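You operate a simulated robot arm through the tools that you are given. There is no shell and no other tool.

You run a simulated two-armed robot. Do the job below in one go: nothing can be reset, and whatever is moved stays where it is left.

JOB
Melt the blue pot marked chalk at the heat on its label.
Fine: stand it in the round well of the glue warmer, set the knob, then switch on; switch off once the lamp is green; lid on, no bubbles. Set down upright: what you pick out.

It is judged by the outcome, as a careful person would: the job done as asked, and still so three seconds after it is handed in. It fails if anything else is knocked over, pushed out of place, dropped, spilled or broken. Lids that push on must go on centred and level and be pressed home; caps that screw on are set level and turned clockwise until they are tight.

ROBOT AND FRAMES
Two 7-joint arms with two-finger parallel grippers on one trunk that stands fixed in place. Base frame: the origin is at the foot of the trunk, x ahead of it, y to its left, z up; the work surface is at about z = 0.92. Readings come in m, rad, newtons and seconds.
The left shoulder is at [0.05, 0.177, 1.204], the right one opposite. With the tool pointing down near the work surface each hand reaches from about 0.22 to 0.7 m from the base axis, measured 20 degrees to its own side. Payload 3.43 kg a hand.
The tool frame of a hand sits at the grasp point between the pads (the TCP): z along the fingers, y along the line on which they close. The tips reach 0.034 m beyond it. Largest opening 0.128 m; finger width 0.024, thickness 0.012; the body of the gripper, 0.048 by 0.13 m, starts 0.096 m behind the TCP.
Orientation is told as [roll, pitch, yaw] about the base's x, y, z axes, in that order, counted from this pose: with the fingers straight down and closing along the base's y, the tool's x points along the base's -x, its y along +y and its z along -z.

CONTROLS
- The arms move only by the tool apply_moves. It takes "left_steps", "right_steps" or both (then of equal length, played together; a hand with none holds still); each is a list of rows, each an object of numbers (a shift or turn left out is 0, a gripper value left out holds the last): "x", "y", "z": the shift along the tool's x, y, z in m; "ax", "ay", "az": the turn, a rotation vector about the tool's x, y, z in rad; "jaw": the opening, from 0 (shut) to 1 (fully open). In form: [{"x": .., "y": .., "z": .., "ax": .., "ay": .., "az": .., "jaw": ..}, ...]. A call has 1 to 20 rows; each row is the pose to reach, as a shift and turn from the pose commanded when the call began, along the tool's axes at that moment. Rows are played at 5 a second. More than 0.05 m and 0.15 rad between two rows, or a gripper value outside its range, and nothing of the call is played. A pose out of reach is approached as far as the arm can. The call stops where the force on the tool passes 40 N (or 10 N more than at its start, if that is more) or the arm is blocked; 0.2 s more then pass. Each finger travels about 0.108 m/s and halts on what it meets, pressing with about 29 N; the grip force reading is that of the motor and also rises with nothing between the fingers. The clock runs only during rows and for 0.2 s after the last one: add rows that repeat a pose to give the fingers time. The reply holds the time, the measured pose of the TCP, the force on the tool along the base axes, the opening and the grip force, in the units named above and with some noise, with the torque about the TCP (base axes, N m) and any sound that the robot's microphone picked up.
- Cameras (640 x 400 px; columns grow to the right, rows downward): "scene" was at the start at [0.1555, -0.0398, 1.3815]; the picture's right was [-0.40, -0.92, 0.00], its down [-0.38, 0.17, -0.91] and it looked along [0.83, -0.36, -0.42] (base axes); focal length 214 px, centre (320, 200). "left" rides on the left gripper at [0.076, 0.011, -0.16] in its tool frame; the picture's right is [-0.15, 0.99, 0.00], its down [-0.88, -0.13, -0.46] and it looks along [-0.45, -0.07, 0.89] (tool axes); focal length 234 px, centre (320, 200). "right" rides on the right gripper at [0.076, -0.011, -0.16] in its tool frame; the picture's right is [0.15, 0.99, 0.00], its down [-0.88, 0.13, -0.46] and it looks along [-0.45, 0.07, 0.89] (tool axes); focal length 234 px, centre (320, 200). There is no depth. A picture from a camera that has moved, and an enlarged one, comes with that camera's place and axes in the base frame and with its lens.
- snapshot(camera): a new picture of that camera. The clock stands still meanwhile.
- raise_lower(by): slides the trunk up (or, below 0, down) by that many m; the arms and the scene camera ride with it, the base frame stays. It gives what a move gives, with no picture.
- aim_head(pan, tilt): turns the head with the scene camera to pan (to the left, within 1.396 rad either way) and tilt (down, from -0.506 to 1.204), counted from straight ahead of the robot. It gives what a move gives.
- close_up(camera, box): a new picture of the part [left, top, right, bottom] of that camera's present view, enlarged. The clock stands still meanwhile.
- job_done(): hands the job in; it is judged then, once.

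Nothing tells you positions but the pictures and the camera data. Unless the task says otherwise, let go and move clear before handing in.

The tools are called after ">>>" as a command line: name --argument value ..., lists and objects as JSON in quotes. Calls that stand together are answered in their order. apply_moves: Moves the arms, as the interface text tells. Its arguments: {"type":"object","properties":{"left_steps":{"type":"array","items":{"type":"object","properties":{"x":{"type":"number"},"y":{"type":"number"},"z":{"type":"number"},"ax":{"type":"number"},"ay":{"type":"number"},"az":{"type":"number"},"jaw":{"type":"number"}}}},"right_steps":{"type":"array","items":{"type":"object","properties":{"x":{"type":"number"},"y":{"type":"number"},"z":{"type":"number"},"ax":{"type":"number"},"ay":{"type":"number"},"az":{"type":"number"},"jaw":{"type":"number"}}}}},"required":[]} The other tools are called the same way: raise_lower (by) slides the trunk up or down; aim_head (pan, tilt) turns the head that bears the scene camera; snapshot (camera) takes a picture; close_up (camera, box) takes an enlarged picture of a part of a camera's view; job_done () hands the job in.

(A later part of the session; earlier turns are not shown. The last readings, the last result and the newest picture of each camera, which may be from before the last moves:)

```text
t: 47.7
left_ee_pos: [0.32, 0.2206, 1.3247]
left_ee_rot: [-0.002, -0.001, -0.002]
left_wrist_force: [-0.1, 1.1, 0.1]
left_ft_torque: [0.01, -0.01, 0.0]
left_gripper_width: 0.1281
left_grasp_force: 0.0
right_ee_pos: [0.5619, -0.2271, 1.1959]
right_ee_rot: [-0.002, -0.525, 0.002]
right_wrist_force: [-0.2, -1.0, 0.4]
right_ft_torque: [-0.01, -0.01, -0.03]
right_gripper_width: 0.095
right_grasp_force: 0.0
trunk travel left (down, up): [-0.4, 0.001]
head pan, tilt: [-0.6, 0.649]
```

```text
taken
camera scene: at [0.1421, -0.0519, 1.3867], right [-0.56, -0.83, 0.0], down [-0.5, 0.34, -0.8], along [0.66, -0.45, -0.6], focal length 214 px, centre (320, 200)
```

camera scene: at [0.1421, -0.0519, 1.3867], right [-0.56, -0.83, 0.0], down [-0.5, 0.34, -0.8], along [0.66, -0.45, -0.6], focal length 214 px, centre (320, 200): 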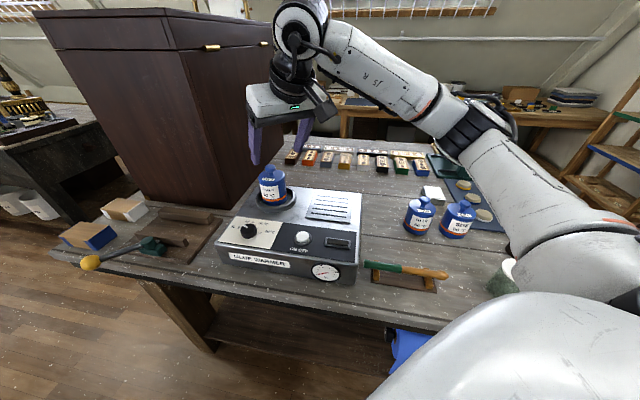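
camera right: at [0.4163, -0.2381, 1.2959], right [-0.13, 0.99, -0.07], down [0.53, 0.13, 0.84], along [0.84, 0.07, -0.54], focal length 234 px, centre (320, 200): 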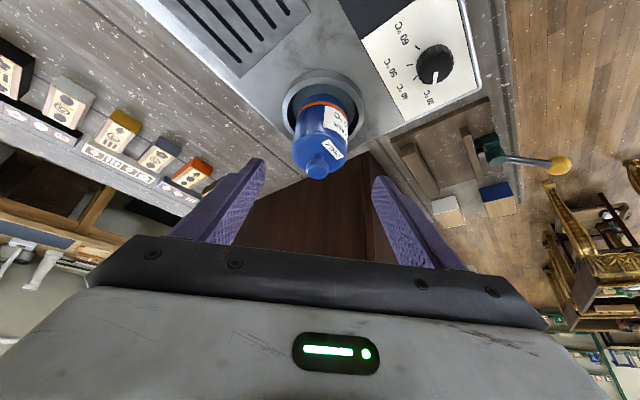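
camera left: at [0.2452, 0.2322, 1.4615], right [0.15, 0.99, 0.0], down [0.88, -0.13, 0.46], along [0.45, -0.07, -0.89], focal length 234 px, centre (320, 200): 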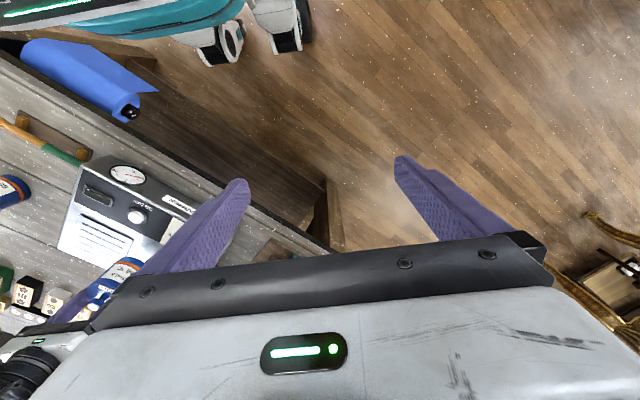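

The pot stands in the well. Next is the knob, near (0.545, -0.113): I bring the right hand over it with less tilt (20°), jaws half open, and look down between the fingers.

>>> apply_moves --right_steps '[{"x": 0.019, "y": 0.0288, "z": 0.0168, "ay": 0.044, "jaw": 0.65}, {"x": 0.0379, "y": 0.0575, "z": 0.0336, "ay": 0.088, "jaw": 0.55}, {"x": 0.0569, "y": 0.0863, "z": 0.0503, "ay": 0.131, "jaw": 0.5}, {"x": 0.0758, "y": 0.115, "z": 0.0671, "ay": 0.175, "jaw": 0.5}, {"x": 0.0758, "y": 0.115, "z": 0.0671, "ay": 0.175, "jaw": 0.5}]'

>>> snapshot --camera "right"

>>> snapshot --camera "scene"

```text
t: 48.9
left_ee_pos: [0.3203, 0.2206, 1.3257]
left_ee_rot: [-0.001, 0.001, 0.001]
left_wrist_force: [-0.4, 0.6, -0.7]
left_ft_torque: [-0.01, 0.0, 0.0]
left_gripper_width: 0.1278
left_grasp_force: 0.0
right_ee_pos: [0.5295, -0.1132, 1.0992]
right_ee_rot: [0.001, -0.349, -0.001]
right_wrist_force: [-0.6, 0.4, 0.2]
right_ft_torque: [0.0, 0.01, -0.03]
right_gripper_width: 0.0642
right_grasp_force: 0.0
trunk travel left (down, up): [-0.4, 0.001]
head pan, tilt: [-0.6, 0.649]
```

```text
taken
camera right: at [0.4046, -0.1236, 1.2235], right [-0.14, 0.99, -0.05], down [0.67, 0.13, 0.73], along [0.73, 0.07, -0.68], focal length 234 px, centre (320, 200)
```

right: 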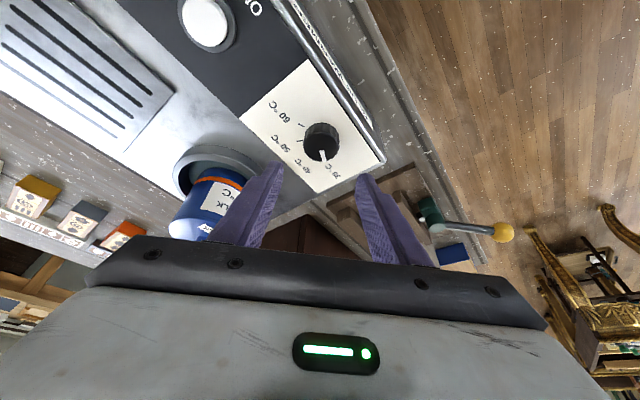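

```text
taken
camera scene: at [0.1424, -0.0524, 1.3867], right [-0.56, -0.83, 0.0], down [-0.5, 0.34, -0.8], along [0.66, -0.45, -0.6], focal length 214 px, centre (320, 200)
```

scene: 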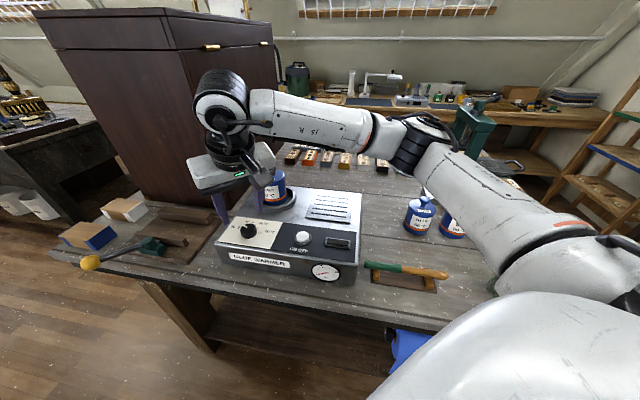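

The knob sits right ahead of and between the fingers, at about (0.541, -0.112). I zoom in for its exact place and the pointer.

>>> close_up --camera "right" --box '[250, 80, 390, 200]'

>>> close_up --camera "scene" --box '[200, 180, 310, 270]'

```text
3.33 times, centred on (320, 140) of right
camera zoom: at [0.4046, -0.1236, 1.2235], right [-0.14, 0.99, -0.05], down [0.67, 0.13, 0.73], along [0.73, 0.07, -0.68], focal length 781 px, centre (320, 400)
```

zoom: 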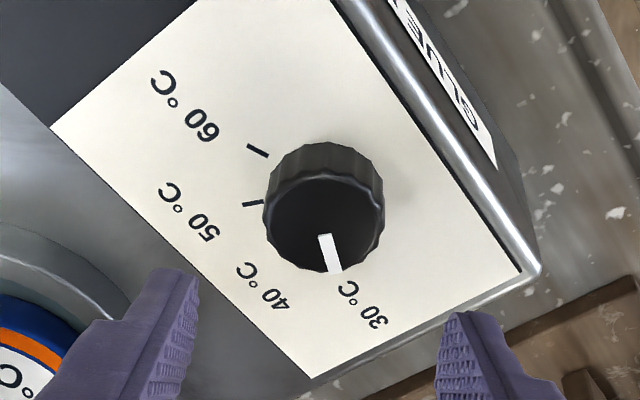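

```text
4.44 times, centred on (255, 225) of scene
camera zoom: at [0.1424, -0.0524, 1.3867], right [-0.56, -0.83, 0.0], down [-0.5, 0.34, -0.8], along [0.66, -0.45, -0.6], focal length 953 px, centre (609, 89)
```

zoom: 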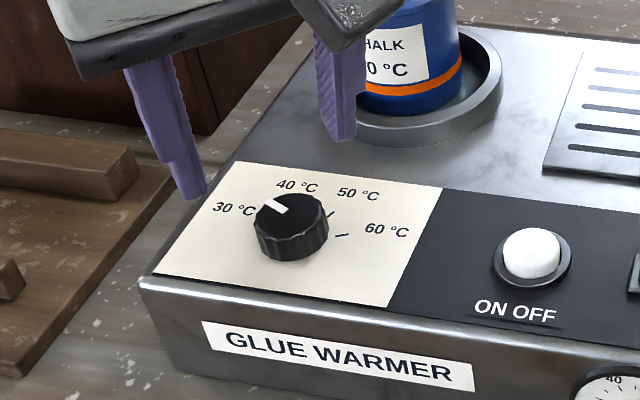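

The knob is centred between the fingers sideways and its top seems nearer z = 1.026, a bit higher than I first reckoned. Before going down I test at this height how far the tilted hand can swing about the knob's axis, first counter-clockwise.

>>> apply_moves --right_steps '[{"ax": -0.0448, "az": -0.123}, {"ax": -0.0895, "az": -0.2459}, {"ax": -0.1343, "az": -0.3689}, {"x": -0.0013, "y": -0.0036, "z": 0.0005, "ax": -0.179, "az": -0.4918}, {"x": -0.002, "y": -0.0055, "z": 0.0008, "ax": -0.2238, "az": -0.6148}, {"x": -0.0027, "y": -0.0071, "z": 0.001, "ax": -0.2685, "az": -0.7377}]'

>>> snapshot --camera "right"

```text
t: 50.3
left_ee_pos: [0.3196, 0.2198, 1.3255]
left_ee_rot: [0.0, -0.001, 0.001]
left_wrist_force: [0.6, 0.1, 0.5]
left_ft_torque: [0.01, 0.0, 0.01]
left_gripper_width: 0.1279
left_grasp_force: 0.0
right_ee_pos: [0.5328, -0.1205, 1.0986]
right_ee_rot: [0.001, -0.35, 0.787]
right_wrist_force: [-0.7, 0.4, 0.8]
right_ft_torque: [0.02, 0.01, 0.01]
right_gripper_width: 0.0641
right_grasp_force: 0.0
trunk travel left (down, up): [-0.4, 0.001]
head pan, tilt: [-0.6, 0.649]
```

```text
taken
camera right: at [0.4526, -0.2164, 1.223], right [-0.8, 0.6, -0.05], down [0.38, 0.57, 0.73], along [0.47, 0.56, -0.68], focal length 234 px, centre (320, 200)
```

right: 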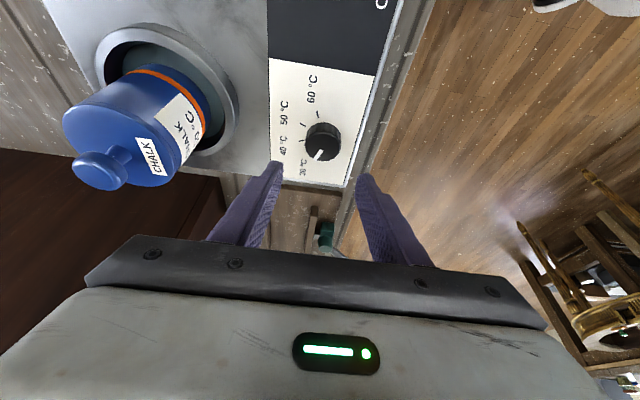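

The swing to +45° works. I zoom in for a second bearing on the knob and on how the pot sits in the ring.

>>> close_up --camera "right" --box '[250, 80, 390, 200]'

>>> close_up --camera "right" --box '[50, 0, 260, 200]'

```text
3.33 times, centred on (320, 140) of right
camera zoom: at [0.4526, -0.2164, 1.223], right [-0.8, 0.6, -0.05], down [0.38, 0.57, 0.73], along [0.47, 0.56, -0.68], focal length 781 px, centre (320, 400)
```

zoom: 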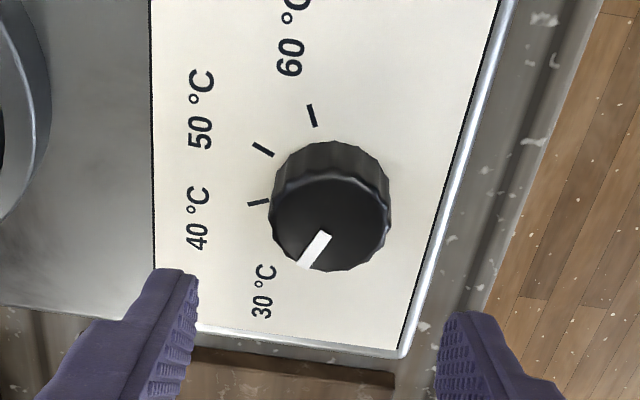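

```text
2.00 times, centred on (155, 100) of right
camera zoom: at [0.4526, -0.2164, 1.223], right [-0.8, 0.6, -0.05], down [0.38, 0.57, 0.73], along [0.47, 0.56, -0.68], focal length 468 px, centre (650, 400)
```

zoom: 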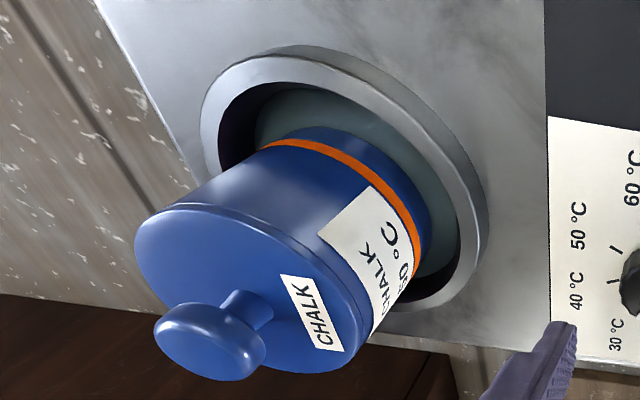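

Two bearings put the knob axis at about (0.537, -0.114), top near z = 1.027. Still hovering, I rehearse the whole clockwise quarter turn about that axis to be sure the arm can do it.

>>> apply_moves --right_steps '[{"x": -0.0001, "y": 0.0013, "z": 0.0, "ax": 0.045, "az": 0.1232}, {"x": -0.0003, "y": 0.0026, "z": 0.0001, "ax": 0.0899, "az": 0.2464}, {"x": -0.0007, "y": 0.0038, "z": 0.0003, "ax": 0.1349, "az": 0.3697}, {"x": -0.0013, "y": 0.005, "z": 0.0005, "ax": 0.1799, "az": 0.4929}, {"x": -0.0019, "y": 0.0061, "z": 0.0007, "ax": 0.2249, "az": 0.6161}, {"x": -0.0028, "y": 0.0071, "z": 0.001, "ax": 0.2699, "az": 0.7393}, {"x": -0.0037, "y": 0.0079, "z": 0.0013, "ax": 0.3148, "az": 0.8626}, {"x": -0.0047, "y": 0.0087, "z": 0.0017, "ax": 0.3598, "az": 0.9857}, {"x": -0.0058, "y": 0.0092, "z": 0.0021, "ax": 0.4048, "az": 1.109}, {"x": -0.007, "y": 0.0097, "z": 0.0025, "ax": 0.4498, "az": 1.2322}, {"x": -0.0082, "y": 0.0099, "z": 0.003, "ax": 0.4947, "az": 1.3554}, {"x": -0.0094, "y": 0.01, "z": 0.0034, "ax": 0.5397, "az": 1.4786}]'

>>> snapshot --camera "right"

>>> close_up --camera "right" --box '[250, 80, 390, 200]'

```text
t: 52.9
left_ee_pos: [0.3217, 0.2219, 1.3267]
left_ee_rot: [-0.001, 0.0, 0.001]
left_wrist_force: [-1.2, 0.4, -0.9]
left_ft_torque: [0.01, -0.03, -0.02]
left_gripper_width: 0.1281
left_grasp_force: 0.1
right_ee_pos: [0.5328, -0.1045, 1.0989]
right_ee_rot: [0.0, -0.352, -0.79]
right_wrist_force: [-0.3, 0.5, 0.0]
right_ft_torque: [0.0, -0.02, -0.02]
right_gripper_width: 0.064
right_grasp_force: 0.1
trunk travel left (down, up): [-0.4, 0.001]
head pan, tilt: [-0.6, 0.649]
```

```text
taken
camera right: at [0.4368, -0.0232, 1.223], right [0.61, 0.79, -0.05], down [0.56, -0.39, 0.73], along [0.56, -0.47, -0.68], focal length 234 px, centre (320, 200)
```

right: 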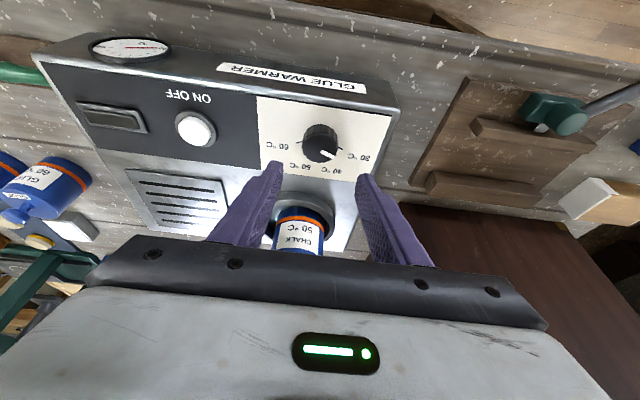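

```text
3.33 times, centred on (320, 140) of right
camera zoom: at [0.4368, -0.0232, 1.223], right [0.61, 0.79, -0.05], down [0.56, -0.39, 0.73], along [0.56, -0.47, -0.68], focal length 781 px, centre (320, 400)
```

zoom: 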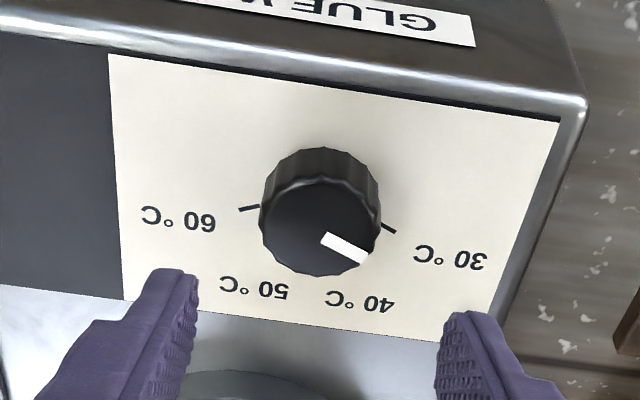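

The rehearsal went through without hitting any limit, and three bearings agree on the knob axis at (0.538, -0.113); the scale marks are 45° apart, so 30→50 is a 90° clockwise turn. I swing back to +45° to start from there.

>>> apply_moves --right_steps '[{"x": -0.0001, "y": -0.0015, "z": 0.0, "ax": -0.0452, "az": -0.1232}, {"x": -0.0003, "y": -0.0029, "z": 0.0001, "ax": -0.0904, "az": -0.2462}, {"x": -0.0007, "y": -0.0043, "z": 0.0003, "ax": -0.1357, "az": -0.3694}, {"x": -0.0013, "y": -0.0056, "z": 0.0005, "ax": -0.1809, "az": -0.4925}, {"x": -0.0019, "y": -0.0069, "z": 0.0007, "ax": -0.2261, "az": -0.6156}, {"x": -0.0028, "y": -0.008, "z": 0.001, "ax": -0.2714, "az": -0.7388}, {"x": -0.0037, "y": -0.009, "z": 0.0013, "ax": -0.3166, "az": -0.8619}, {"x": -0.0047, "y": -0.0099, "z": 0.0017, "ax": -0.3618, "az": -0.985}, {"x": -0.0058, "y": -0.0106, "z": 0.0021, "ax": -0.407, "az": -1.1081}, {"x": -0.007, "y": -0.0112, "z": 0.0025, "ax": -0.4523, "az": -1.2313}, {"x": -0.0082, "y": -0.0116, "z": 0.003, "ax": -0.4975, "az": -1.3544}, {"x": -0.0094, "y": -0.0118, "z": 0.0034, "ax": -0.5429, "az": -1.478}]'

>>> close_up --camera "right" --box '[250, 80, 390, 200]'

```text
t: 55.5
left_ee_pos: [0.3211, 0.2221, 1.3243]
left_ee_rot: [-0.001, 0.0, 0.001]
left_wrist_force: [-0.2, -0.5, -0.2]
left_ft_torque: [0.01, 0.03, 0.02]
left_gripper_width: 0.128
left_grasp_force: 0.0
right_ee_pos: [0.5316, -0.1205, 1.099]
right_ee_rot: [0.005, -0.352, 0.788]
right_wrist_force: [-0.7, -0.7, 0.1]
right_ft_torque: [0.0, 0.02, 0.01]
right_gripper_width: 0.0639
right_grasp_force: 0.1
trunk travel left (down, up): [-0.4, 0.001]
head pan, tilt: [-0.6, 0.649]
```

```text
3.33 times, centred on (320, 140) of right
camera zoom: at [0.4511, -0.2178, 1.2226], right [-0.8, 0.6, -0.05], down [0.38, 0.56, 0.73], along [0.47, 0.57, -0.68], focal length 781 px, centre (320, 400)
```

zoom: 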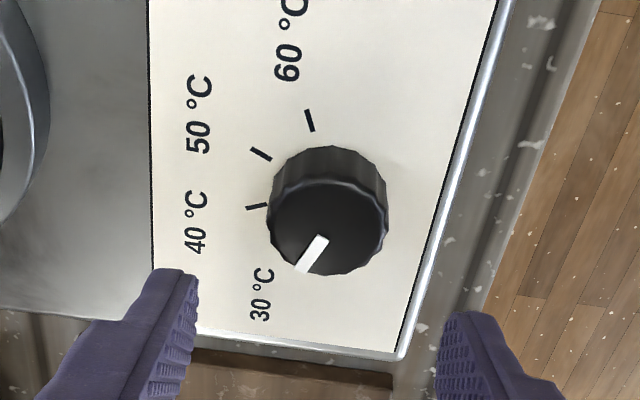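

The knob is centred between the fingers to under a millimetre. I descend so that the fingertips are level with the knob's top and look again.

>>> apply_moves --right_steps '[{"x": 0.0043, "z": 0.0116}, {"x": 0.0086, "z": 0.0231}, {"x": 0.0128, "z": 0.0347}]'

>>> close_up --camera "right" --box '[230, 80, 410, 240]'

>>> close_up --camera "scene" --box '[200, 180, 310, 270]'

```text
t: 56.3
left_ee_pos: [0.3196, 0.2219, 1.3252]
left_ee_rot: [0.0, 0.001, 0.001]
left_wrist_force: [-0.5, -0.1, 0.2]
left_ft_torque: [-0.02, 0.03, 0.01]
left_gripper_width: 0.1281
left_grasp_force: 0.0
right_ee_pos: [0.5321, -0.1197, 1.061]
right_ee_rot: [0.002, -0.353, 0.786]
right_wrist_force: [0.2, -0.2, 0.4]
right_ft_torque: [0.0, 0.0, 0.0]
right_gripper_width: 0.0638
right_grasp_force: 0.0
trunk travel left (down, up): [-0.4, 0.001]
head pan, tilt: [-0.6, 0.649]
```

```text
2.50 times, centred on (320, 160) of right
camera zoom: at [0.4513, -0.2176, 1.1859], right [-0.8, 0.6, -0.05], down [0.38, 0.56, 0.73], along [0.47, 0.57, -0.68], focal length 585 px, centre (320, 300)
```

zoom: 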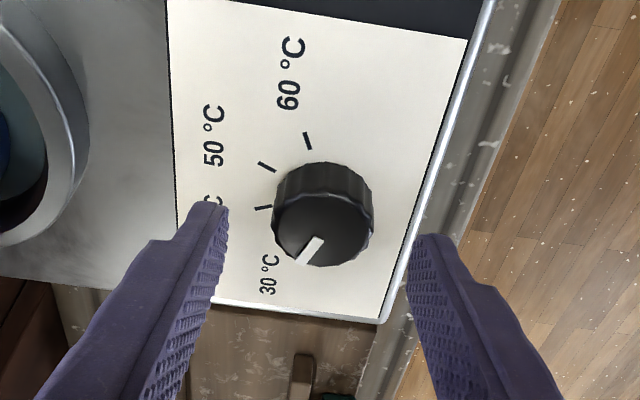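

```text
4.44 times, centred on (255, 225) of scene
camera zoom: at [0.1426, -0.0523, 1.3866], right [-0.56, -0.83, 0.0], down [-0.5, 0.34, -0.8], along [0.66, -0.45, -0.6], focal length 953 px, centre (609, 89)
```

zoom: 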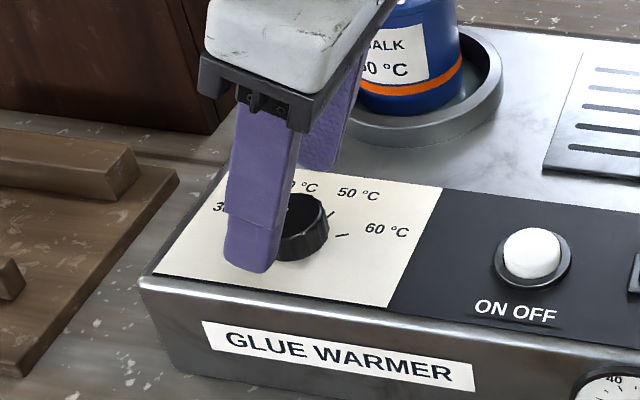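

The fingers straddle the knob evenly. I go down in small steps, watching the force for the panel.

>>> apply_moves --right_steps '[{"x": 0.0009, "z": 0.0023}, {"x": 0.0017, "z": 0.0047}, {"x": 0.0026, "z": 0.007}, {"x": 0.0035, "z": 0.0094}]'

>>> close_up --camera "scene" --box '[200, 180, 310, 270]'

>>> close_up --camera "right" --box '[230, 80, 410, 240]'

```text
t: 57.3
left_ee_pos: [0.3205, 0.2209, 1.3254]
left_ee_rot: [0.0, 0.001, 0.001]
left_wrist_force: [-0.2, 0.1, 0.2]
left_ft_torque: [-0.02, 0.01, 0.04]
left_gripper_width: 0.128
left_grasp_force: 0.1
right_ee_pos: [0.5322, -0.1212, 1.052]
right_ee_rot: [0.003, -0.352, 0.787]
right_wrist_force: [0.3, -0.4, 0.3]
right_ft_torque: [0.0, -0.01, -0.01]
right_gripper_width: 0.0641
right_grasp_force: 0.0
trunk travel left (down, up): [-0.4, 0.001]
head pan, tilt: [-0.6, 0.649]
```

```text
4.44 times, centred on (255, 225) of scene
camera zoom: at [0.1425, -0.0521, 1.3867], right [-0.56, -0.83, 0.0], down [-0.5, 0.34, -0.8], along [0.66, -0.45, -0.6], focal length 953 px, centre (609, 89)
```

zoom: 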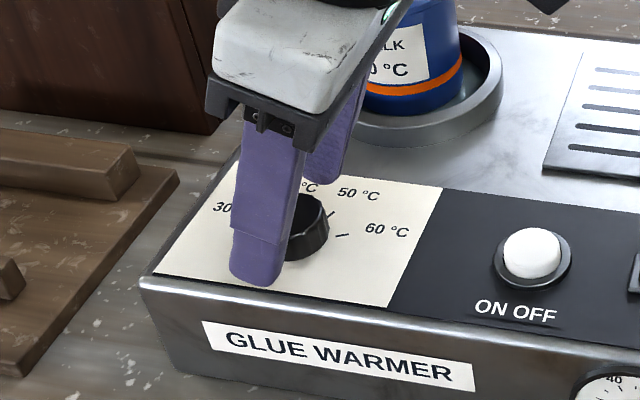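

```text
2.50 times, centred on (320, 160) of right
camera zoom: at [0.4511, -0.2178, 1.1761], right [-0.8, 0.6, -0.05], down [0.38, 0.56, 0.73], along [0.47, 0.57, -0.68], focal length 585 px, centre (320, 300)
```

zoom: 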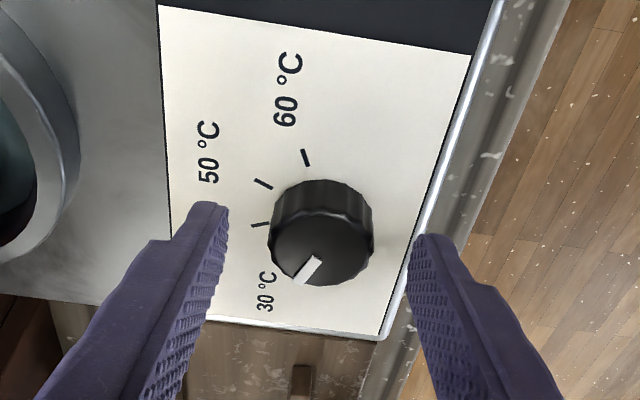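

>>> apply_moves --right_steps '[{"x": 0.0005, "z": 0.0014}, {"x": 0.001, "z": 0.0028}, {"x": 0.001, "z": 0.0028}]'

>>> close_up --camera "scene" --box '[220, 200, 290, 255]'

```text
t: 58.1
left_ee_pos: [0.3203, 0.2218, 1.3255]
left_ee_rot: [-0.001, 0.0, 0.0]
left_wrist_force: [-0.1, 0.3, -0.1]
left_ft_torque: [0.0, 0.03, -0.05]
left_gripper_width: 0.1282
left_grasp_force: 0.1
right_ee_pos: [0.5322, -0.1207, 1.0499]
right_ee_rot: [0.0, -0.351, 0.786]
right_wrist_force: [-0.3, -0.1, 0.2]
right_ft_torque: [-0.01, 0.02, -0.04]
right_gripper_width: 0.064
right_grasp_force: 0.1
trunk travel left (down, up): [-0.4, 0.001]
head pan, tilt: [-0.6, 0.649]
```

```text
7.27 times, centred on (255, 228) of scene
camera zoom: at [0.1425, -0.0521, 1.3867], right [-0.56, -0.83, 0.0], down [-0.5, 0.34, -0.8], along [0.66, -0.45, -0.6], focal length 1560 px, centre (793, 0)
```

zoom: 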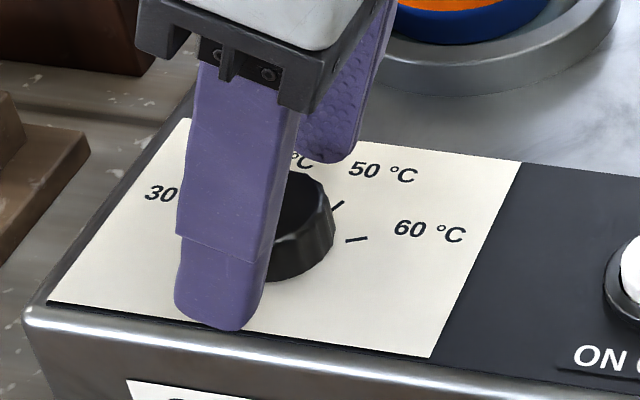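

>>> apply_moves --right_steps '[{"x": 0.0005, "z": 0.0014}, {"x": 0.001, "z": 0.0028}, {"x": 0.001, "z": 0.0028}]'

>>> close_up --camera "right" --box '[230, 100, 410, 240]'

>>> close_up --camera "scene" --box '[220, 200, 290, 255]'

```text
t: 58.9
left_ee_pos: [0.3197, 0.2218, 1.3254]
left_ee_rot: [0.001, 0.001, 0.0]
left_wrist_force: [-0.4, 0.0, 0.5]
left_ft_torque: [-0.01, 0.01, 0.04]
left_gripper_width: 0.1279
left_grasp_force: 0.0
right_ee_pos: [0.5313, -0.1208, 1.0456]
right_ee_rot: [0.003, -0.352, 0.785]
right_wrist_force: [0.1, -0.6, -0.5]
right_ft_torque: [-0.03, 0.01, 0.0]
right_gripper_width: 0.0638
right_grasp_force: 0.0
trunk travel left (down, up): [-0.4, 0.001]
head pan, tilt: [-0.6, 0.649]
```

```text
2.86 times, centred on (320, 170) of right
camera zoom: at [0.4509, -0.2176, 1.1699], right [-0.8, 0.6, -0.05], down [0.38, 0.56, 0.73], along [0.47, 0.57, -0.68], focal length 669 px, centre (320, 286)
```

zoom: 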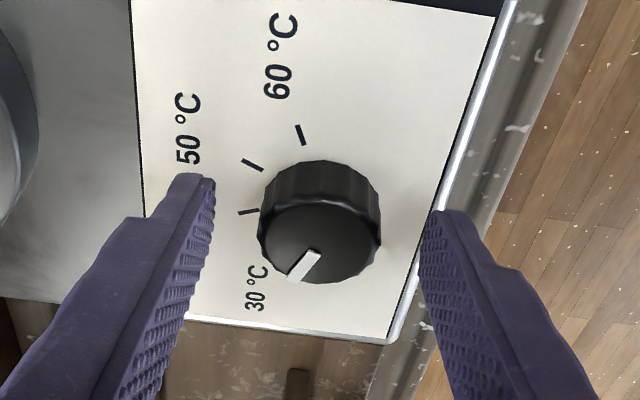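

```text
7.27 times, centred on (255, 228) of scene
camera zoom: at [0.1425, -0.0521, 1.3867], right [-0.56, -0.83, 0.0], down [-0.5, 0.34, -0.8], along [0.66, -0.45, -0.6], focal length 1560 px, centre (793, 0)
```

zoom: 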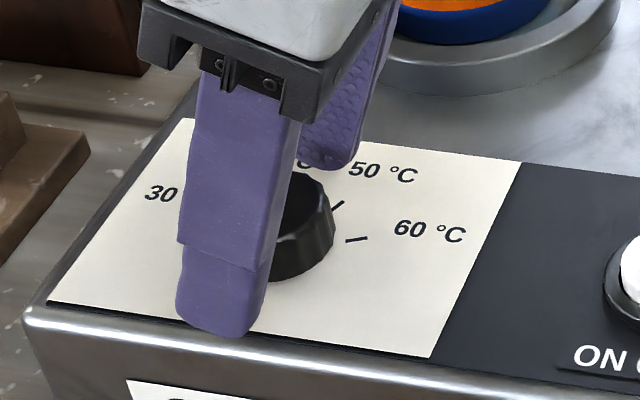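

No contact yet and the pads cover most of the knob's height. I close partly first and check the centring again.

>>> apply_moves --right_steps '[{"jaw": 0.43}, {"jaw": 0.36}, {"jaw": 0.36}]'

>>> close_up --camera "right" --box '[250, 110, 390, 220]'

```text
t: 59.7
left_ee_pos: [0.3205, 0.2221, 1.3258]
left_ee_rot: [-0.002, 0.001, 0.0]
left_wrist_force: [0.5, -0.4, -0.5]
left_ft_torque: [-0.04, -0.02, 0.05]
left_gripper_width: 0.1283
left_grasp_force: 0.1
right_ee_pos: [0.5313, -0.1203, 1.0458]
right_ee_rot: [0.002, -0.353, 0.785]
right_wrist_force: [-0.1, 0.4, 0.9]
right_ft_torque: [-0.02, 0.02, -0.02]
right_gripper_width: 0.0461
right_grasp_force: 0.1
trunk travel left (down, up): [-0.4, 0.001]
head pan, tilt: [-0.6, 0.649]
```

```text
3.64 times, centred on (320, 165) of right
camera zoom: at [0.451, -0.2175, 1.17], right [-0.8, 0.6, -0.05], down [0.38, 0.56, 0.73], along [0.47, 0.57, -0.68], focal length 852 px, centre (320, 327)
```

zoom: 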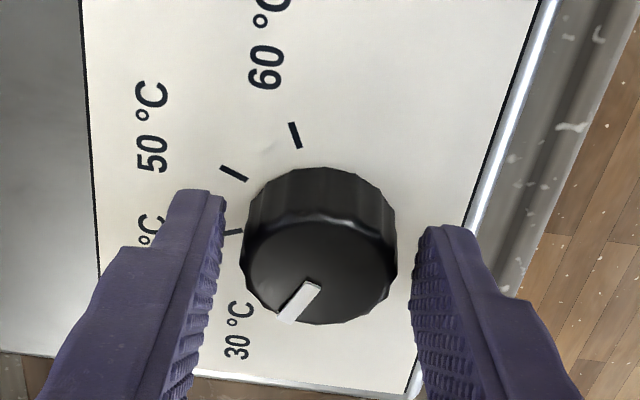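

The gaps are equal on both sides. I close on the knob.

>>> apply_moves --right_steps '[{"jaw": 0.3}, {"jaw": 0.25}, {"jaw": 0.2}, {"jaw": 0.2}]'

>>> close_up --camera "right" --box '[250, 110, 390, 220]'

```text
t: 60.7
left_ee_pos: [0.3202, 0.221, 1.3252]
left_ee_rot: [0.001, -0.001, 0.001]
left_wrist_force: [0.0, 0.4, 0.2]
left_ft_torque: [0.01, -0.01, 0.02]
left_gripper_width: 0.1281
left_grasp_force: 0.1
right_ee_pos: [0.5314, -0.1202, 1.0454]
right_ee_rot: [0.001, -0.352, 0.786]
right_wrist_force: [1.0, 0.1, -0.6]
right_ft_torque: [-0.23, -0.35, -0.09]
right_gripper_width: 0.0355
right_grasp_force: 44.6
trunk travel left (down, up): [-0.4, 0.001]
head pan, tilt: [-0.6, 0.649]
```

```text
3.64 times, centred on (320, 165) of right
camera zoom: at [0.451, -0.2175, 1.17], right [-0.8, 0.6, -0.05], down [0.38, 0.56, 0.73], along [0.47, 0.56, -0.68], focal length 852 px, centre (320, 327)
```

zoom: 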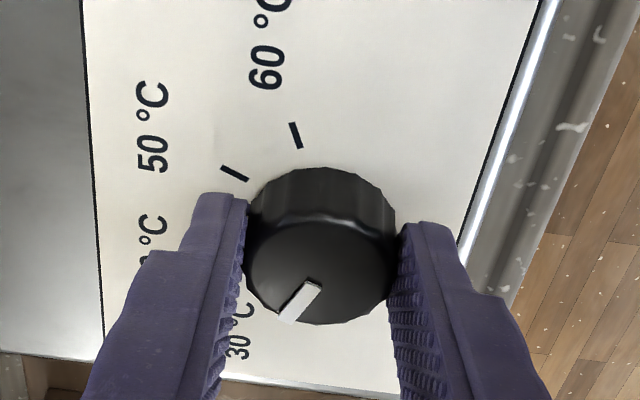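

The knob is held firmly with no sideways force. I turn it clockwise 45° first and check.

>>> apply_moves --right_steps '[{"x": -0.0001, "y": 0.0012, "z": 0.0, "ax": 0.0451, "az": 0.1229}, {"x": -0.0003, "y": 0.0023, "z": 0.0001, "ax": 0.0903, "az": 0.2458}, {"x": -0.0006, "y": 0.0034, "z": 0.0002, "ax": 0.1354, "az": 0.3686}, {"x": -0.0011, "y": 0.0045, "z": 0.0004, "ax": 0.1805, "az": 0.4915}, {"x": -0.0017, "y": 0.0055, "z": 0.0006, "ax": 0.2257, "az": 0.6144}, {"x": -0.0025, "y": 0.0064, "z": 0.0009, "ax": 0.2708, "az": 0.7373}]'

>>> close_up --camera "right" --box '[250, 110, 390, 220]'

>>> close_up --camera "scene" --box '[200, 180, 310, 270]'

```text
t: 62.1
left_ee_pos: [0.3208, 0.2205, 1.3254]
left_ee_rot: [0.0, 0.001, -0.002]
left_wrist_force: [0.2, 0.1, -0.2]
left_ft_torque: [0.02, 0.0, -0.04]
left_gripper_width: 0.1278
left_grasp_force: 0.0
right_ee_pos: [0.5287, -0.1132, 1.0458]
right_ee_rot: [0.001, -0.351, -0.002]
right_wrist_force: [3.4, 0.5, 0.4]
right_ft_torque: [-0.55, -0.54, 0.0]
right_gripper_width: 0.0351
right_grasp_force: 45.2
trunk travel left (down, up): [-0.4, 0.001]
head pan, tilt: [-0.6, 0.649]
```

```text
3.64 times, centred on (320, 165) of right
camera zoom: at [0.4034, -0.1248, 1.1702], right [-0.14, 0.99, -0.05], down [0.67, 0.13, 0.73], along [0.73, 0.07, -0.68], focal length 852 px, centre (320, 327)
```

zoom: 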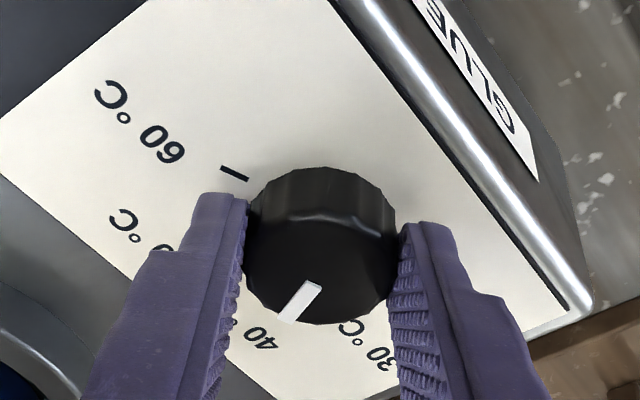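

```text
4.44 times, centred on (255, 225) of scene
camera zoom: at [0.1428, -0.0519, 1.3867], right [-0.56, -0.83, 0.0], down [-0.5, 0.34, -0.8], along [0.66, -0.45, -0.6], focal length 953 px, centre (609, 89)
```

zoom: 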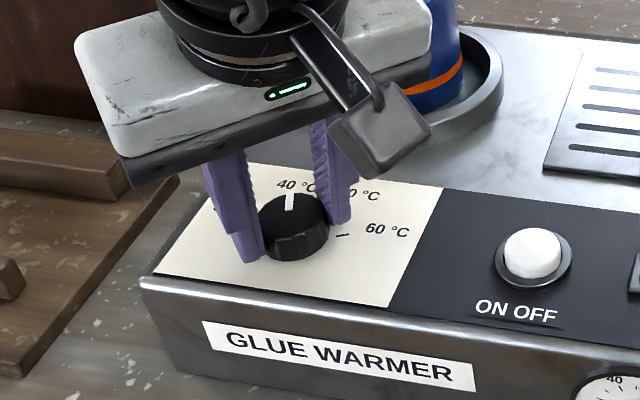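

The pointer has followed to 40 °C. I continue another 45°.

>>> apply_moves --right_steps '[{"x": -0.0001, "y": 0.0012, "z": 0.0, "ax": 0.0451, "az": 0.1229}, {"x": -0.0003, "y": 0.0023, "z": 0.0001, "ax": 0.0903, "az": 0.2458}, {"x": -0.0006, "y": 0.0034, "z": 0.0002, "ax": 0.1354, "az": 0.3686}, {"x": -0.0011, "y": 0.0045, "z": 0.0004, "ax": 0.1805, "az": 0.4915}, {"x": -0.0017, "y": 0.0055, "z": 0.0006, "ax": 0.2257, "az": 0.6144}, {"x": -0.0025, "y": 0.0064, "z": 0.0009, "ax": 0.2708, "az": 0.7373}]'

>>> close_up --camera "right" --box '[250, 110, 390, 220]'

>>> close_up --camera "scene" --box '[200, 180, 310, 270]'

```text
t: 63.5
left_ee_pos: [0.3203, 0.2213, 1.3249]
left_ee_rot: [0.001, 0.0, -0.001]
left_wrist_force: [0.7, 0.5, -0.1]
left_ft_torque: [0.01, -0.03, -0.01]
left_gripper_width: 0.1281
left_grasp_force: 0.0
right_ee_pos: [0.5317, -0.1073, 1.0465]
right_ee_rot: [0.001, -0.352, -0.786]
right_wrist_force: [3.6, 0.2, 3.8]
right_ft_torque: [-0.54, -0.47, 0.06]
right_gripper_width: 0.035
right_grasp_force: 45.0
trunk travel left (down, up): [-0.4, 0.001]
head pan, tilt: [-0.6, 0.649]
```

```text
3.64 times, centred on (320, 165) of right
camera zoom: at [0.4352, -0.026, 1.1703], right [0.6, 0.8, -0.05], down [0.57, -0.38, 0.73], along [0.56, -0.47, -0.68], focal length 852 px, centre (320, 327)
```

zoom: 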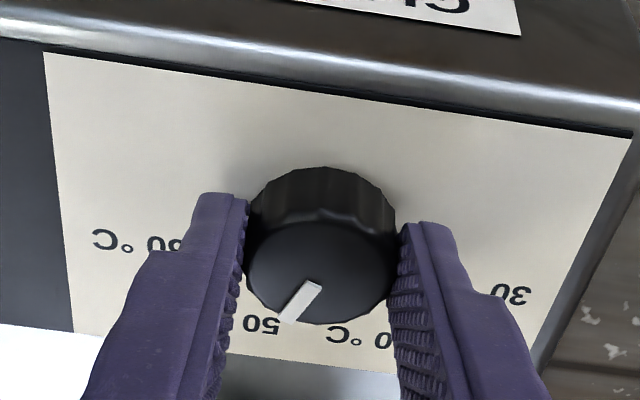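

```text
4.44 times, centred on (255, 225) of scene
camera zoom: at [0.1427, -0.052, 1.3866], right [-0.56, -0.83, 0.0], down [-0.5, 0.34, -0.8], along [0.66, -0.45, -0.6], focal length 953 px, centre (609, 89)
```

zoom: 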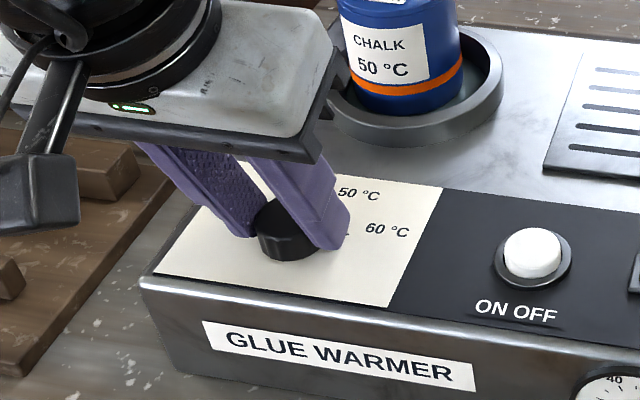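

The pointer has come to the 50 °C side. I let go of the knob, rise straight up, and read it.

>>> apply_moves --right_steps '[{"jaw": 0.3}, {"jaw": 0.42}, {"jaw": 0.5}, {"jaw": 0.5}, {"x": -0.007, "z": -0.0188, "jaw": 0.5}, {"x": -0.0172, "z": -0.0469, "jaw": 0.5}]'

>>> close_up --camera "right" --box '[240, 70, 400, 200]'

>>> close_up --camera "scene" --box '[200, 180, 310, 270]'

```text
t: 64.9
left_ee_pos: [0.3203, 0.2225, 1.3249]
left_ee_rot: [0.0, 0.001, 0.001]
left_wrist_force: [-0.2, 0.2, 1.4]
left_ft_torque: [0.0, 0.01, 0.0]
left_gripper_width: 0.1281
left_grasp_force: 0.1
right_ee_pos: [0.5312, -0.1077, 1.0965]
right_ee_rot: [-0.001, -0.35, -0.785]
right_wrist_force: [-1.0, -0.4, 0.2]
right_ft_torque: [0.0, 0.0, 0.01]
right_gripper_width: 0.064
right_grasp_force: 0.1
trunk travel left (down, up): [-0.4, 0.001]
head pan, tilt: [-0.6, 0.649]
```

```text
3.08 times, centred on (320, 135) of right
camera zoom: at [0.4352, -0.0267, 1.2207], right [0.6, 0.8, -0.05], down [0.57, -0.38, 0.73], along [0.56, -0.47, -0.68], focal length 720 px, centre (320, 400)
```

zoom: 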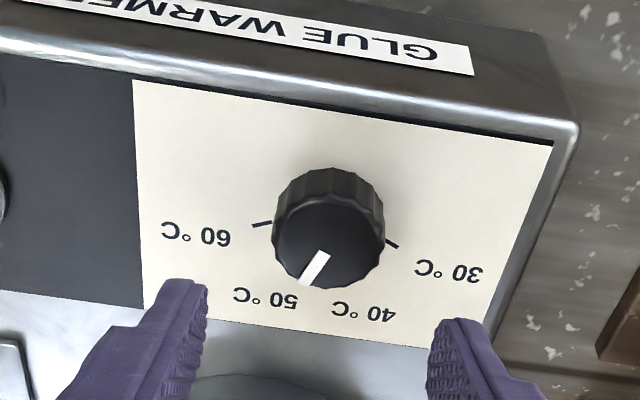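

```text
4.44 times, centred on (255, 225) of scene
camera zoom: at [0.1422, -0.052, 1.3867], right [-0.56, -0.83, 0.0], down [-0.5, 0.34, -0.8], along [0.66, -0.45, -0.6], focal length 953 px, centre (609, 89)
```

zoom: 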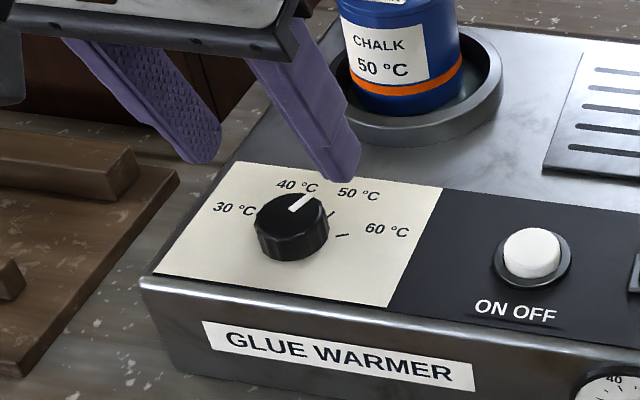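

The pointer now reads +22.9° by the same measure that gave -67.9° at the start, which is exactly the 50 °C mark. Next is the button at about (0.447, -0.21): I rise, straighten the hand and go over it.

>>> apply_moves --right_steps '[{"x": -0.0137, "z": -0.0376}, {"x": -0.0206, "z": -0.0564, "ax": -0.0449, "az": -0.1229}, {"x": -0.0206, "z": -0.0564, "ax": -0.0897, "az": -0.2458}, {"x": -0.0206, "z": -0.0564, "ax": -0.1346, "az": -0.3687}, {"x": -0.0206, "z": -0.0564, "ax": -0.1795, "az": -0.4916}, {"x": -0.0206, "z": -0.0564, "ax": -0.2243, "az": -0.6145}, {"x": -0.0206, "z": -0.0564, "ax": -0.2692, "az": -0.7374}]'

>>> apply_moves --right_steps '[{"x": 0.0197, "y": -0.0258, "z": -0.0072, "ay": 0.0875}, {"x": 0.0395, "y": -0.0515, "z": -0.0144, "ay": 0.175}, {"x": 0.0592, "y": -0.0773, "z": -0.0216, "ay": 0.2625}, {"x": 0.0789, "y": -0.103, "z": -0.0288, "ay": 0.35}, {"x": 0.0789, "y": -0.103, "z": -0.0288, "ay": 0.35}]'

>>> snapshot --camera "right"

>>> snapshot --camera "scene"

```text
t: 66.5
left_ee_pos: [0.3196, 0.2212, 1.3259]
left_ee_rot: [0.0, 0.002, 0.001]
left_wrist_force: [0.5, -0.3, -0.5]
left_ft_torque: [0.01, 0.03, 0.05]
left_gripper_width: 0.128
left_grasp_force: 0.1
right_ee_pos: [0.5329, -0.1073, 1.1564]
right_ee_rot: [0.0, -0.35, 0.003]
right_wrist_force: [0.4, 0.1, -0.1]
right_ft_torque: [-0.01, 0.02, 0.0]
right_gripper_width: 0.0639
right_grasp_force: 0.0
trunk travel left (down, up): [-0.4, 0.001]
head pan, tilt: [-0.6, 0.649]
```

```text
t: 67.7
left_ee_pos: [0.3199, 0.2209, 1.3243]
left_ee_rot: [0.0, 0.002, 0.0]
left_wrist_force: [0.7, 0.6, -0.1]
left_ft_torque: [0.0, 0.04, 0.04]
left_gripper_width: 0.1279
left_grasp_force: 0.0
right_ee_pos: [0.448, -0.21, 1.1542]
right_ee_rot: [-0.001, 0.001, 0.004]
right_wrist_force: [0.5, -0.4, -0.4]
right_ft_torque: [0.02, 0.0, 0.02]
right_gripper_width: 0.0641
right_grasp_force: 0.2
trunk travel left (down, up): [-0.4, 0.001]
head pan, tilt: [-0.6, 0.649]
```

```text
taken
camera right: at [0.3727, -0.2218, 1.3156], right [-0.15, 0.99, 0.0], down [0.88, 0.13, 0.46], along [0.45, 0.07, -0.89], focal length 234 px, centre (320, 200)
```

right: 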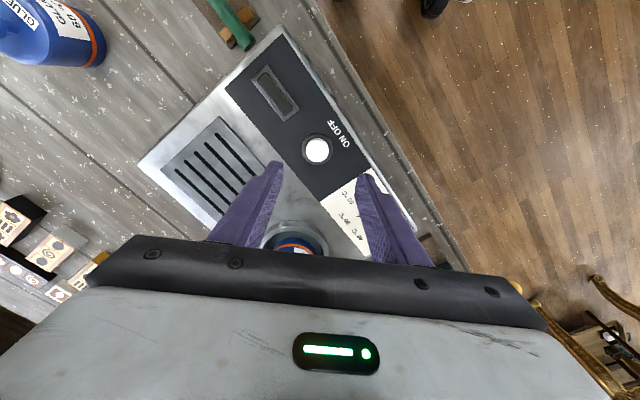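

```text
taken
camera scene: at [0.1426, -0.0519, 1.3867], right [-0.56, -0.83, 0.0], down [-0.5, 0.34, -0.8], along [0.66, -0.45, -0.6], focal length 214 px, centre (320, 200)
```

scene: 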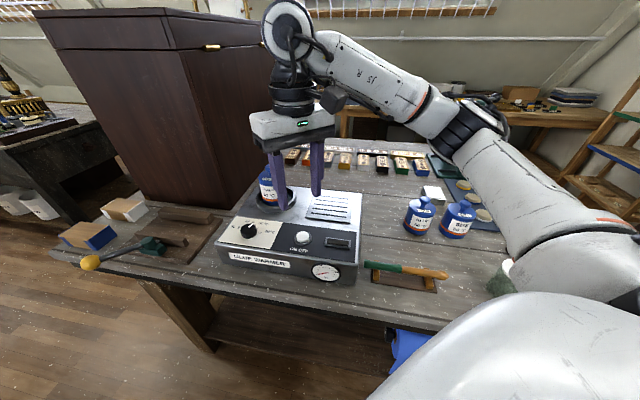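

The button appears straight below. I zoom in on it and on the dark window beside it.

>>> close_up --camera "right" --box '[240, 50, 380, 190]'

>>> close_up --camera "scene" --box '[270, 200, 370, 290]'

```text
2.86 times, centred on (310, 120) of right
camera zoom: at [0.3727, -0.2218, 1.3156], right [-0.15, 0.99, 0.0], down [0.88, 0.13, 0.46], along [0.45, 0.07, -0.89], focal length 669 px, centre (349, 429)
```

zoom: 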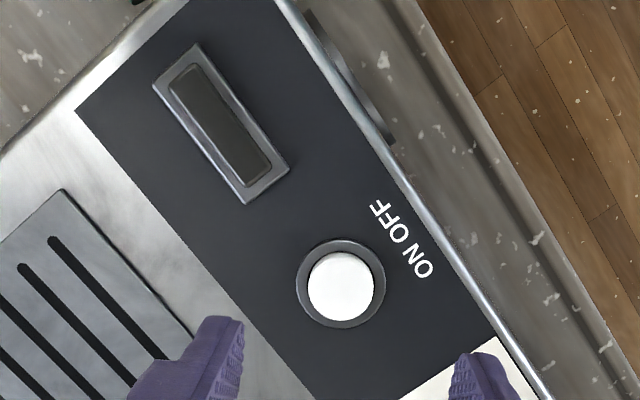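

```text
4.44 times, centred on (320, 245) of scene
camera zoom: at [0.1426, -0.0519, 1.3867], right [-0.56, -0.83, 0.0], down [-0.5, 0.34, -0.8], along [0.66, -0.45, -0.6], focal length 953 px, centre (320, 0)
```

zoom: 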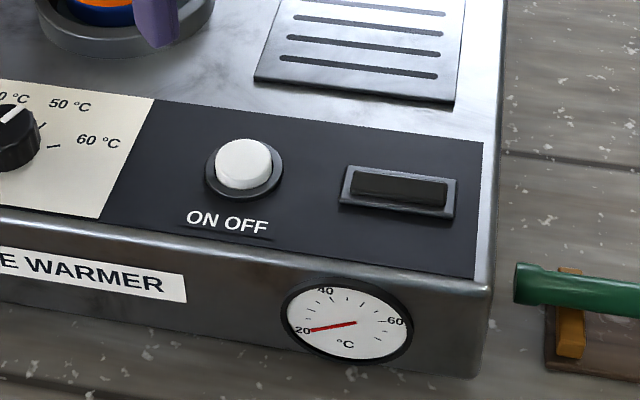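

The button's cap (about 29 mm wide) is at (0.4515, -0.2125), its top near z = 1.017–1.028. I shut the fingers and come down above it.

>>> apply_moves --right_steps '[{"x": -0.0035, "y": -0.0025, "jaw": 0.2}, {"x": -0.0035, "y": -0.0025, "z": 0.02, "jaw": 0.0}, {"x": -0.0035, "y": -0.0025, "z": 0.045, "jaw": 0.0}, {"x": -0.0035, "y": -0.0025, "z": 0.07, "jaw": 0.0}, {"x": -0.0035, "y": -0.0025, "z": 0.079, "jaw": 0.0}]'

>>> snapshot --camera "right"

>>> close_up --camera "scene" --box '[270, 190, 370, 290]'

```text
t: 68.9
left_ee_pos: [0.3204, 0.2211, 1.3261]
left_ee_rot: [0.002, -0.001, 0.001]
left_wrist_force: [0.1, 0.1, 0.3]
left_ft_torque: [0.01, -0.02, -0.02]
left_gripper_width: 0.1277
left_grasp_force: 0.1
right_ee_pos: [0.4512, -0.2134, 1.0776]
right_ee_rot: [0.0, -0.002, 0.0]
right_wrist_force: [0.2, -0.3, 0.0]
right_ft_torque: [0.01, -0.01, 0.05]
right_gripper_width: 0.0
right_grasp_force: 29.3
trunk travel left (down, up): [-0.4, 0.001]
head pan, tilt: [-0.6, 0.649]
```

```text
taken
camera right: at [0.3759, -0.2245, 1.2371], right [-0.15, 0.99, 0.0], down [0.88, 0.13, 0.46], along [0.45, 0.07, -0.89], focal length 234 px, centre (320, 200)
```

right: 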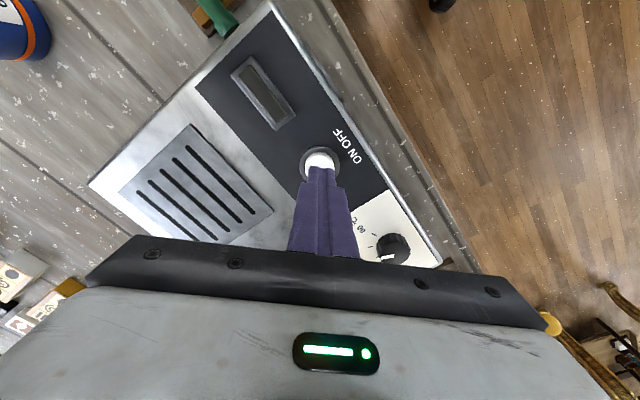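

```text
4.00 times, centred on (320, 240) of scene
camera zoom: at [0.1425, -0.0521, 1.3867], right [-0.56, -0.83, 0.0], down [-0.5, 0.34, -0.8], along [0.66, -0.45, -0.6], focal length 858 px, centre (320, 40)
```

zoom: 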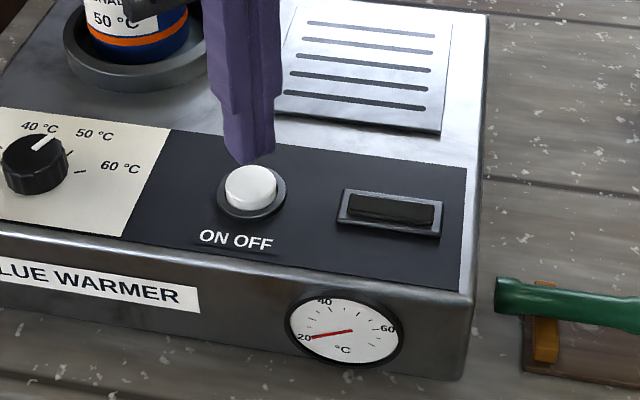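

The shut fingertips are aligned over the button. I come down gently until I feel it.

>>> apply_moves --right_steps '[{"z": 0.008}, {"z": 0.014}, {"z": 0.018}]'

>>> close_up --camera "scene" --box '[270, 190, 370, 290]'

```text
t: 69.7
left_ee_pos: [0.3211, 0.2209, 1.3256]
left_ee_rot: [0.0, 0.0, 0.001]
left_wrist_force: [-0.6, -0.9, -0.4]
left_ft_torque: [0.0, 0.0, 0.0]
left_gripper_width: 0.1281
left_grasp_force: 0.1
right_ee_pos: [0.4517, -0.2131, 1.0603]
right_ee_rot: [0.0, -0.002, 0.001]
right_wrist_force: [-0.4, 0.7, 0.1]
right_ft_torque: [0.01, 0.02, 0.0]
right_gripper_width: 0.0
right_grasp_force: 29.5
trunk travel left (down, up): [-0.4, 0.001]
head pan, tilt: [-0.6, 0.649]
```

```text
4.00 times, centred on (320, 240) of scene
camera zoom: at [0.1426, -0.0522, 1.3866], right [-0.56, -0.83, 0.0], down [-0.5, 0.34, -0.8], along [0.66, -0.45, -0.6], focal length 858 px, centre (320, 40)
```

zoom: 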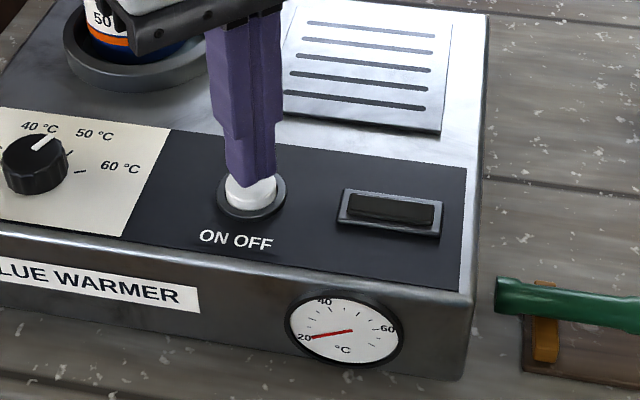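

>>> apply_moves --right_steps '[{"z": 0.002}, {"z": 0.004}]'

>>> apply_moves --right_steps '[{"z": 0.0015}, {"z": 0.003}]'

>>> close_up --camera "scene" --box '[270, 190, 370, 290]'

```text
t: 70.3
left_ee_pos: [0.3199, 0.2216, 1.3259]
left_ee_rot: [0.0, -0.001, 0.0]
left_wrist_force: [0.0, 0.0, -0.1]
left_ft_torque: [-0.01, 0.02, 0.0]
left_gripper_width: 0.1281
left_grasp_force: 0.1
right_ee_pos: [0.452, -0.2139, 1.0553]
right_ee_rot: [-0.002, 0.0, -0.001]
right_wrist_force: [-0.6, 0.5, -0.2]
right_ft_torque: [0.0, -0.03, -0.02]
right_gripper_width: 0.0002
right_grasp_force: 28.6
trunk travel left (down, up): [-0.4, 0.001]
head pan, tilt: [-0.6, 0.649]
```

```text
t: 70.9
left_ee_pos: [0.3203, 0.2207, 1.3246]
left_ee_rot: [0.001, -0.001, -0.001]
left_wrist_force: [0.2, -0.3, -0.6]
left_ft_torque: [0.02, 0.0, 0.0]
left_gripper_width: 0.1282
left_grasp_force: 0.0
right_ee_pos: [0.4513, -0.2136, 1.0519]
right_ee_rot: [-0.001, 0.0, -0.001]
right_wrist_force: [-0.1, 0.2, 1.5]
right_ft_torque: [0.02, 0.02, 0.01]
right_gripper_width: 0.0002
right_grasp_force: 29.2
trunk travel left (down, up): [-0.4, 0.001]
head pan, tilt: [-0.6, 0.649]
```

```text
4.00 times, centred on (320, 240) of scene
camera zoom: at [0.1424, -0.0522, 1.3867], right [-0.56, -0.83, 0.0], down [-0.5, 0.34, -0.8], along [0.66, -0.45, -0.6], focal length 858 px, centre (320, 40)
```

zoom: 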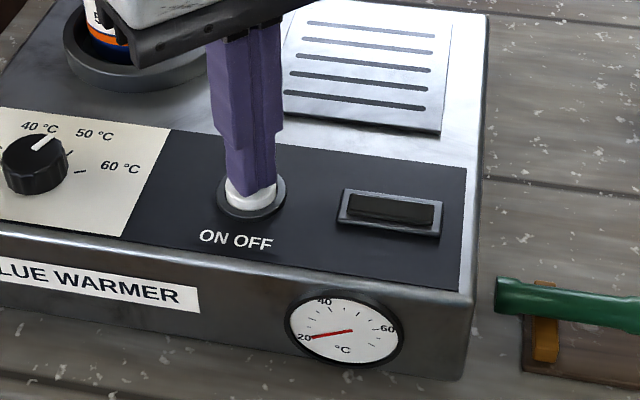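

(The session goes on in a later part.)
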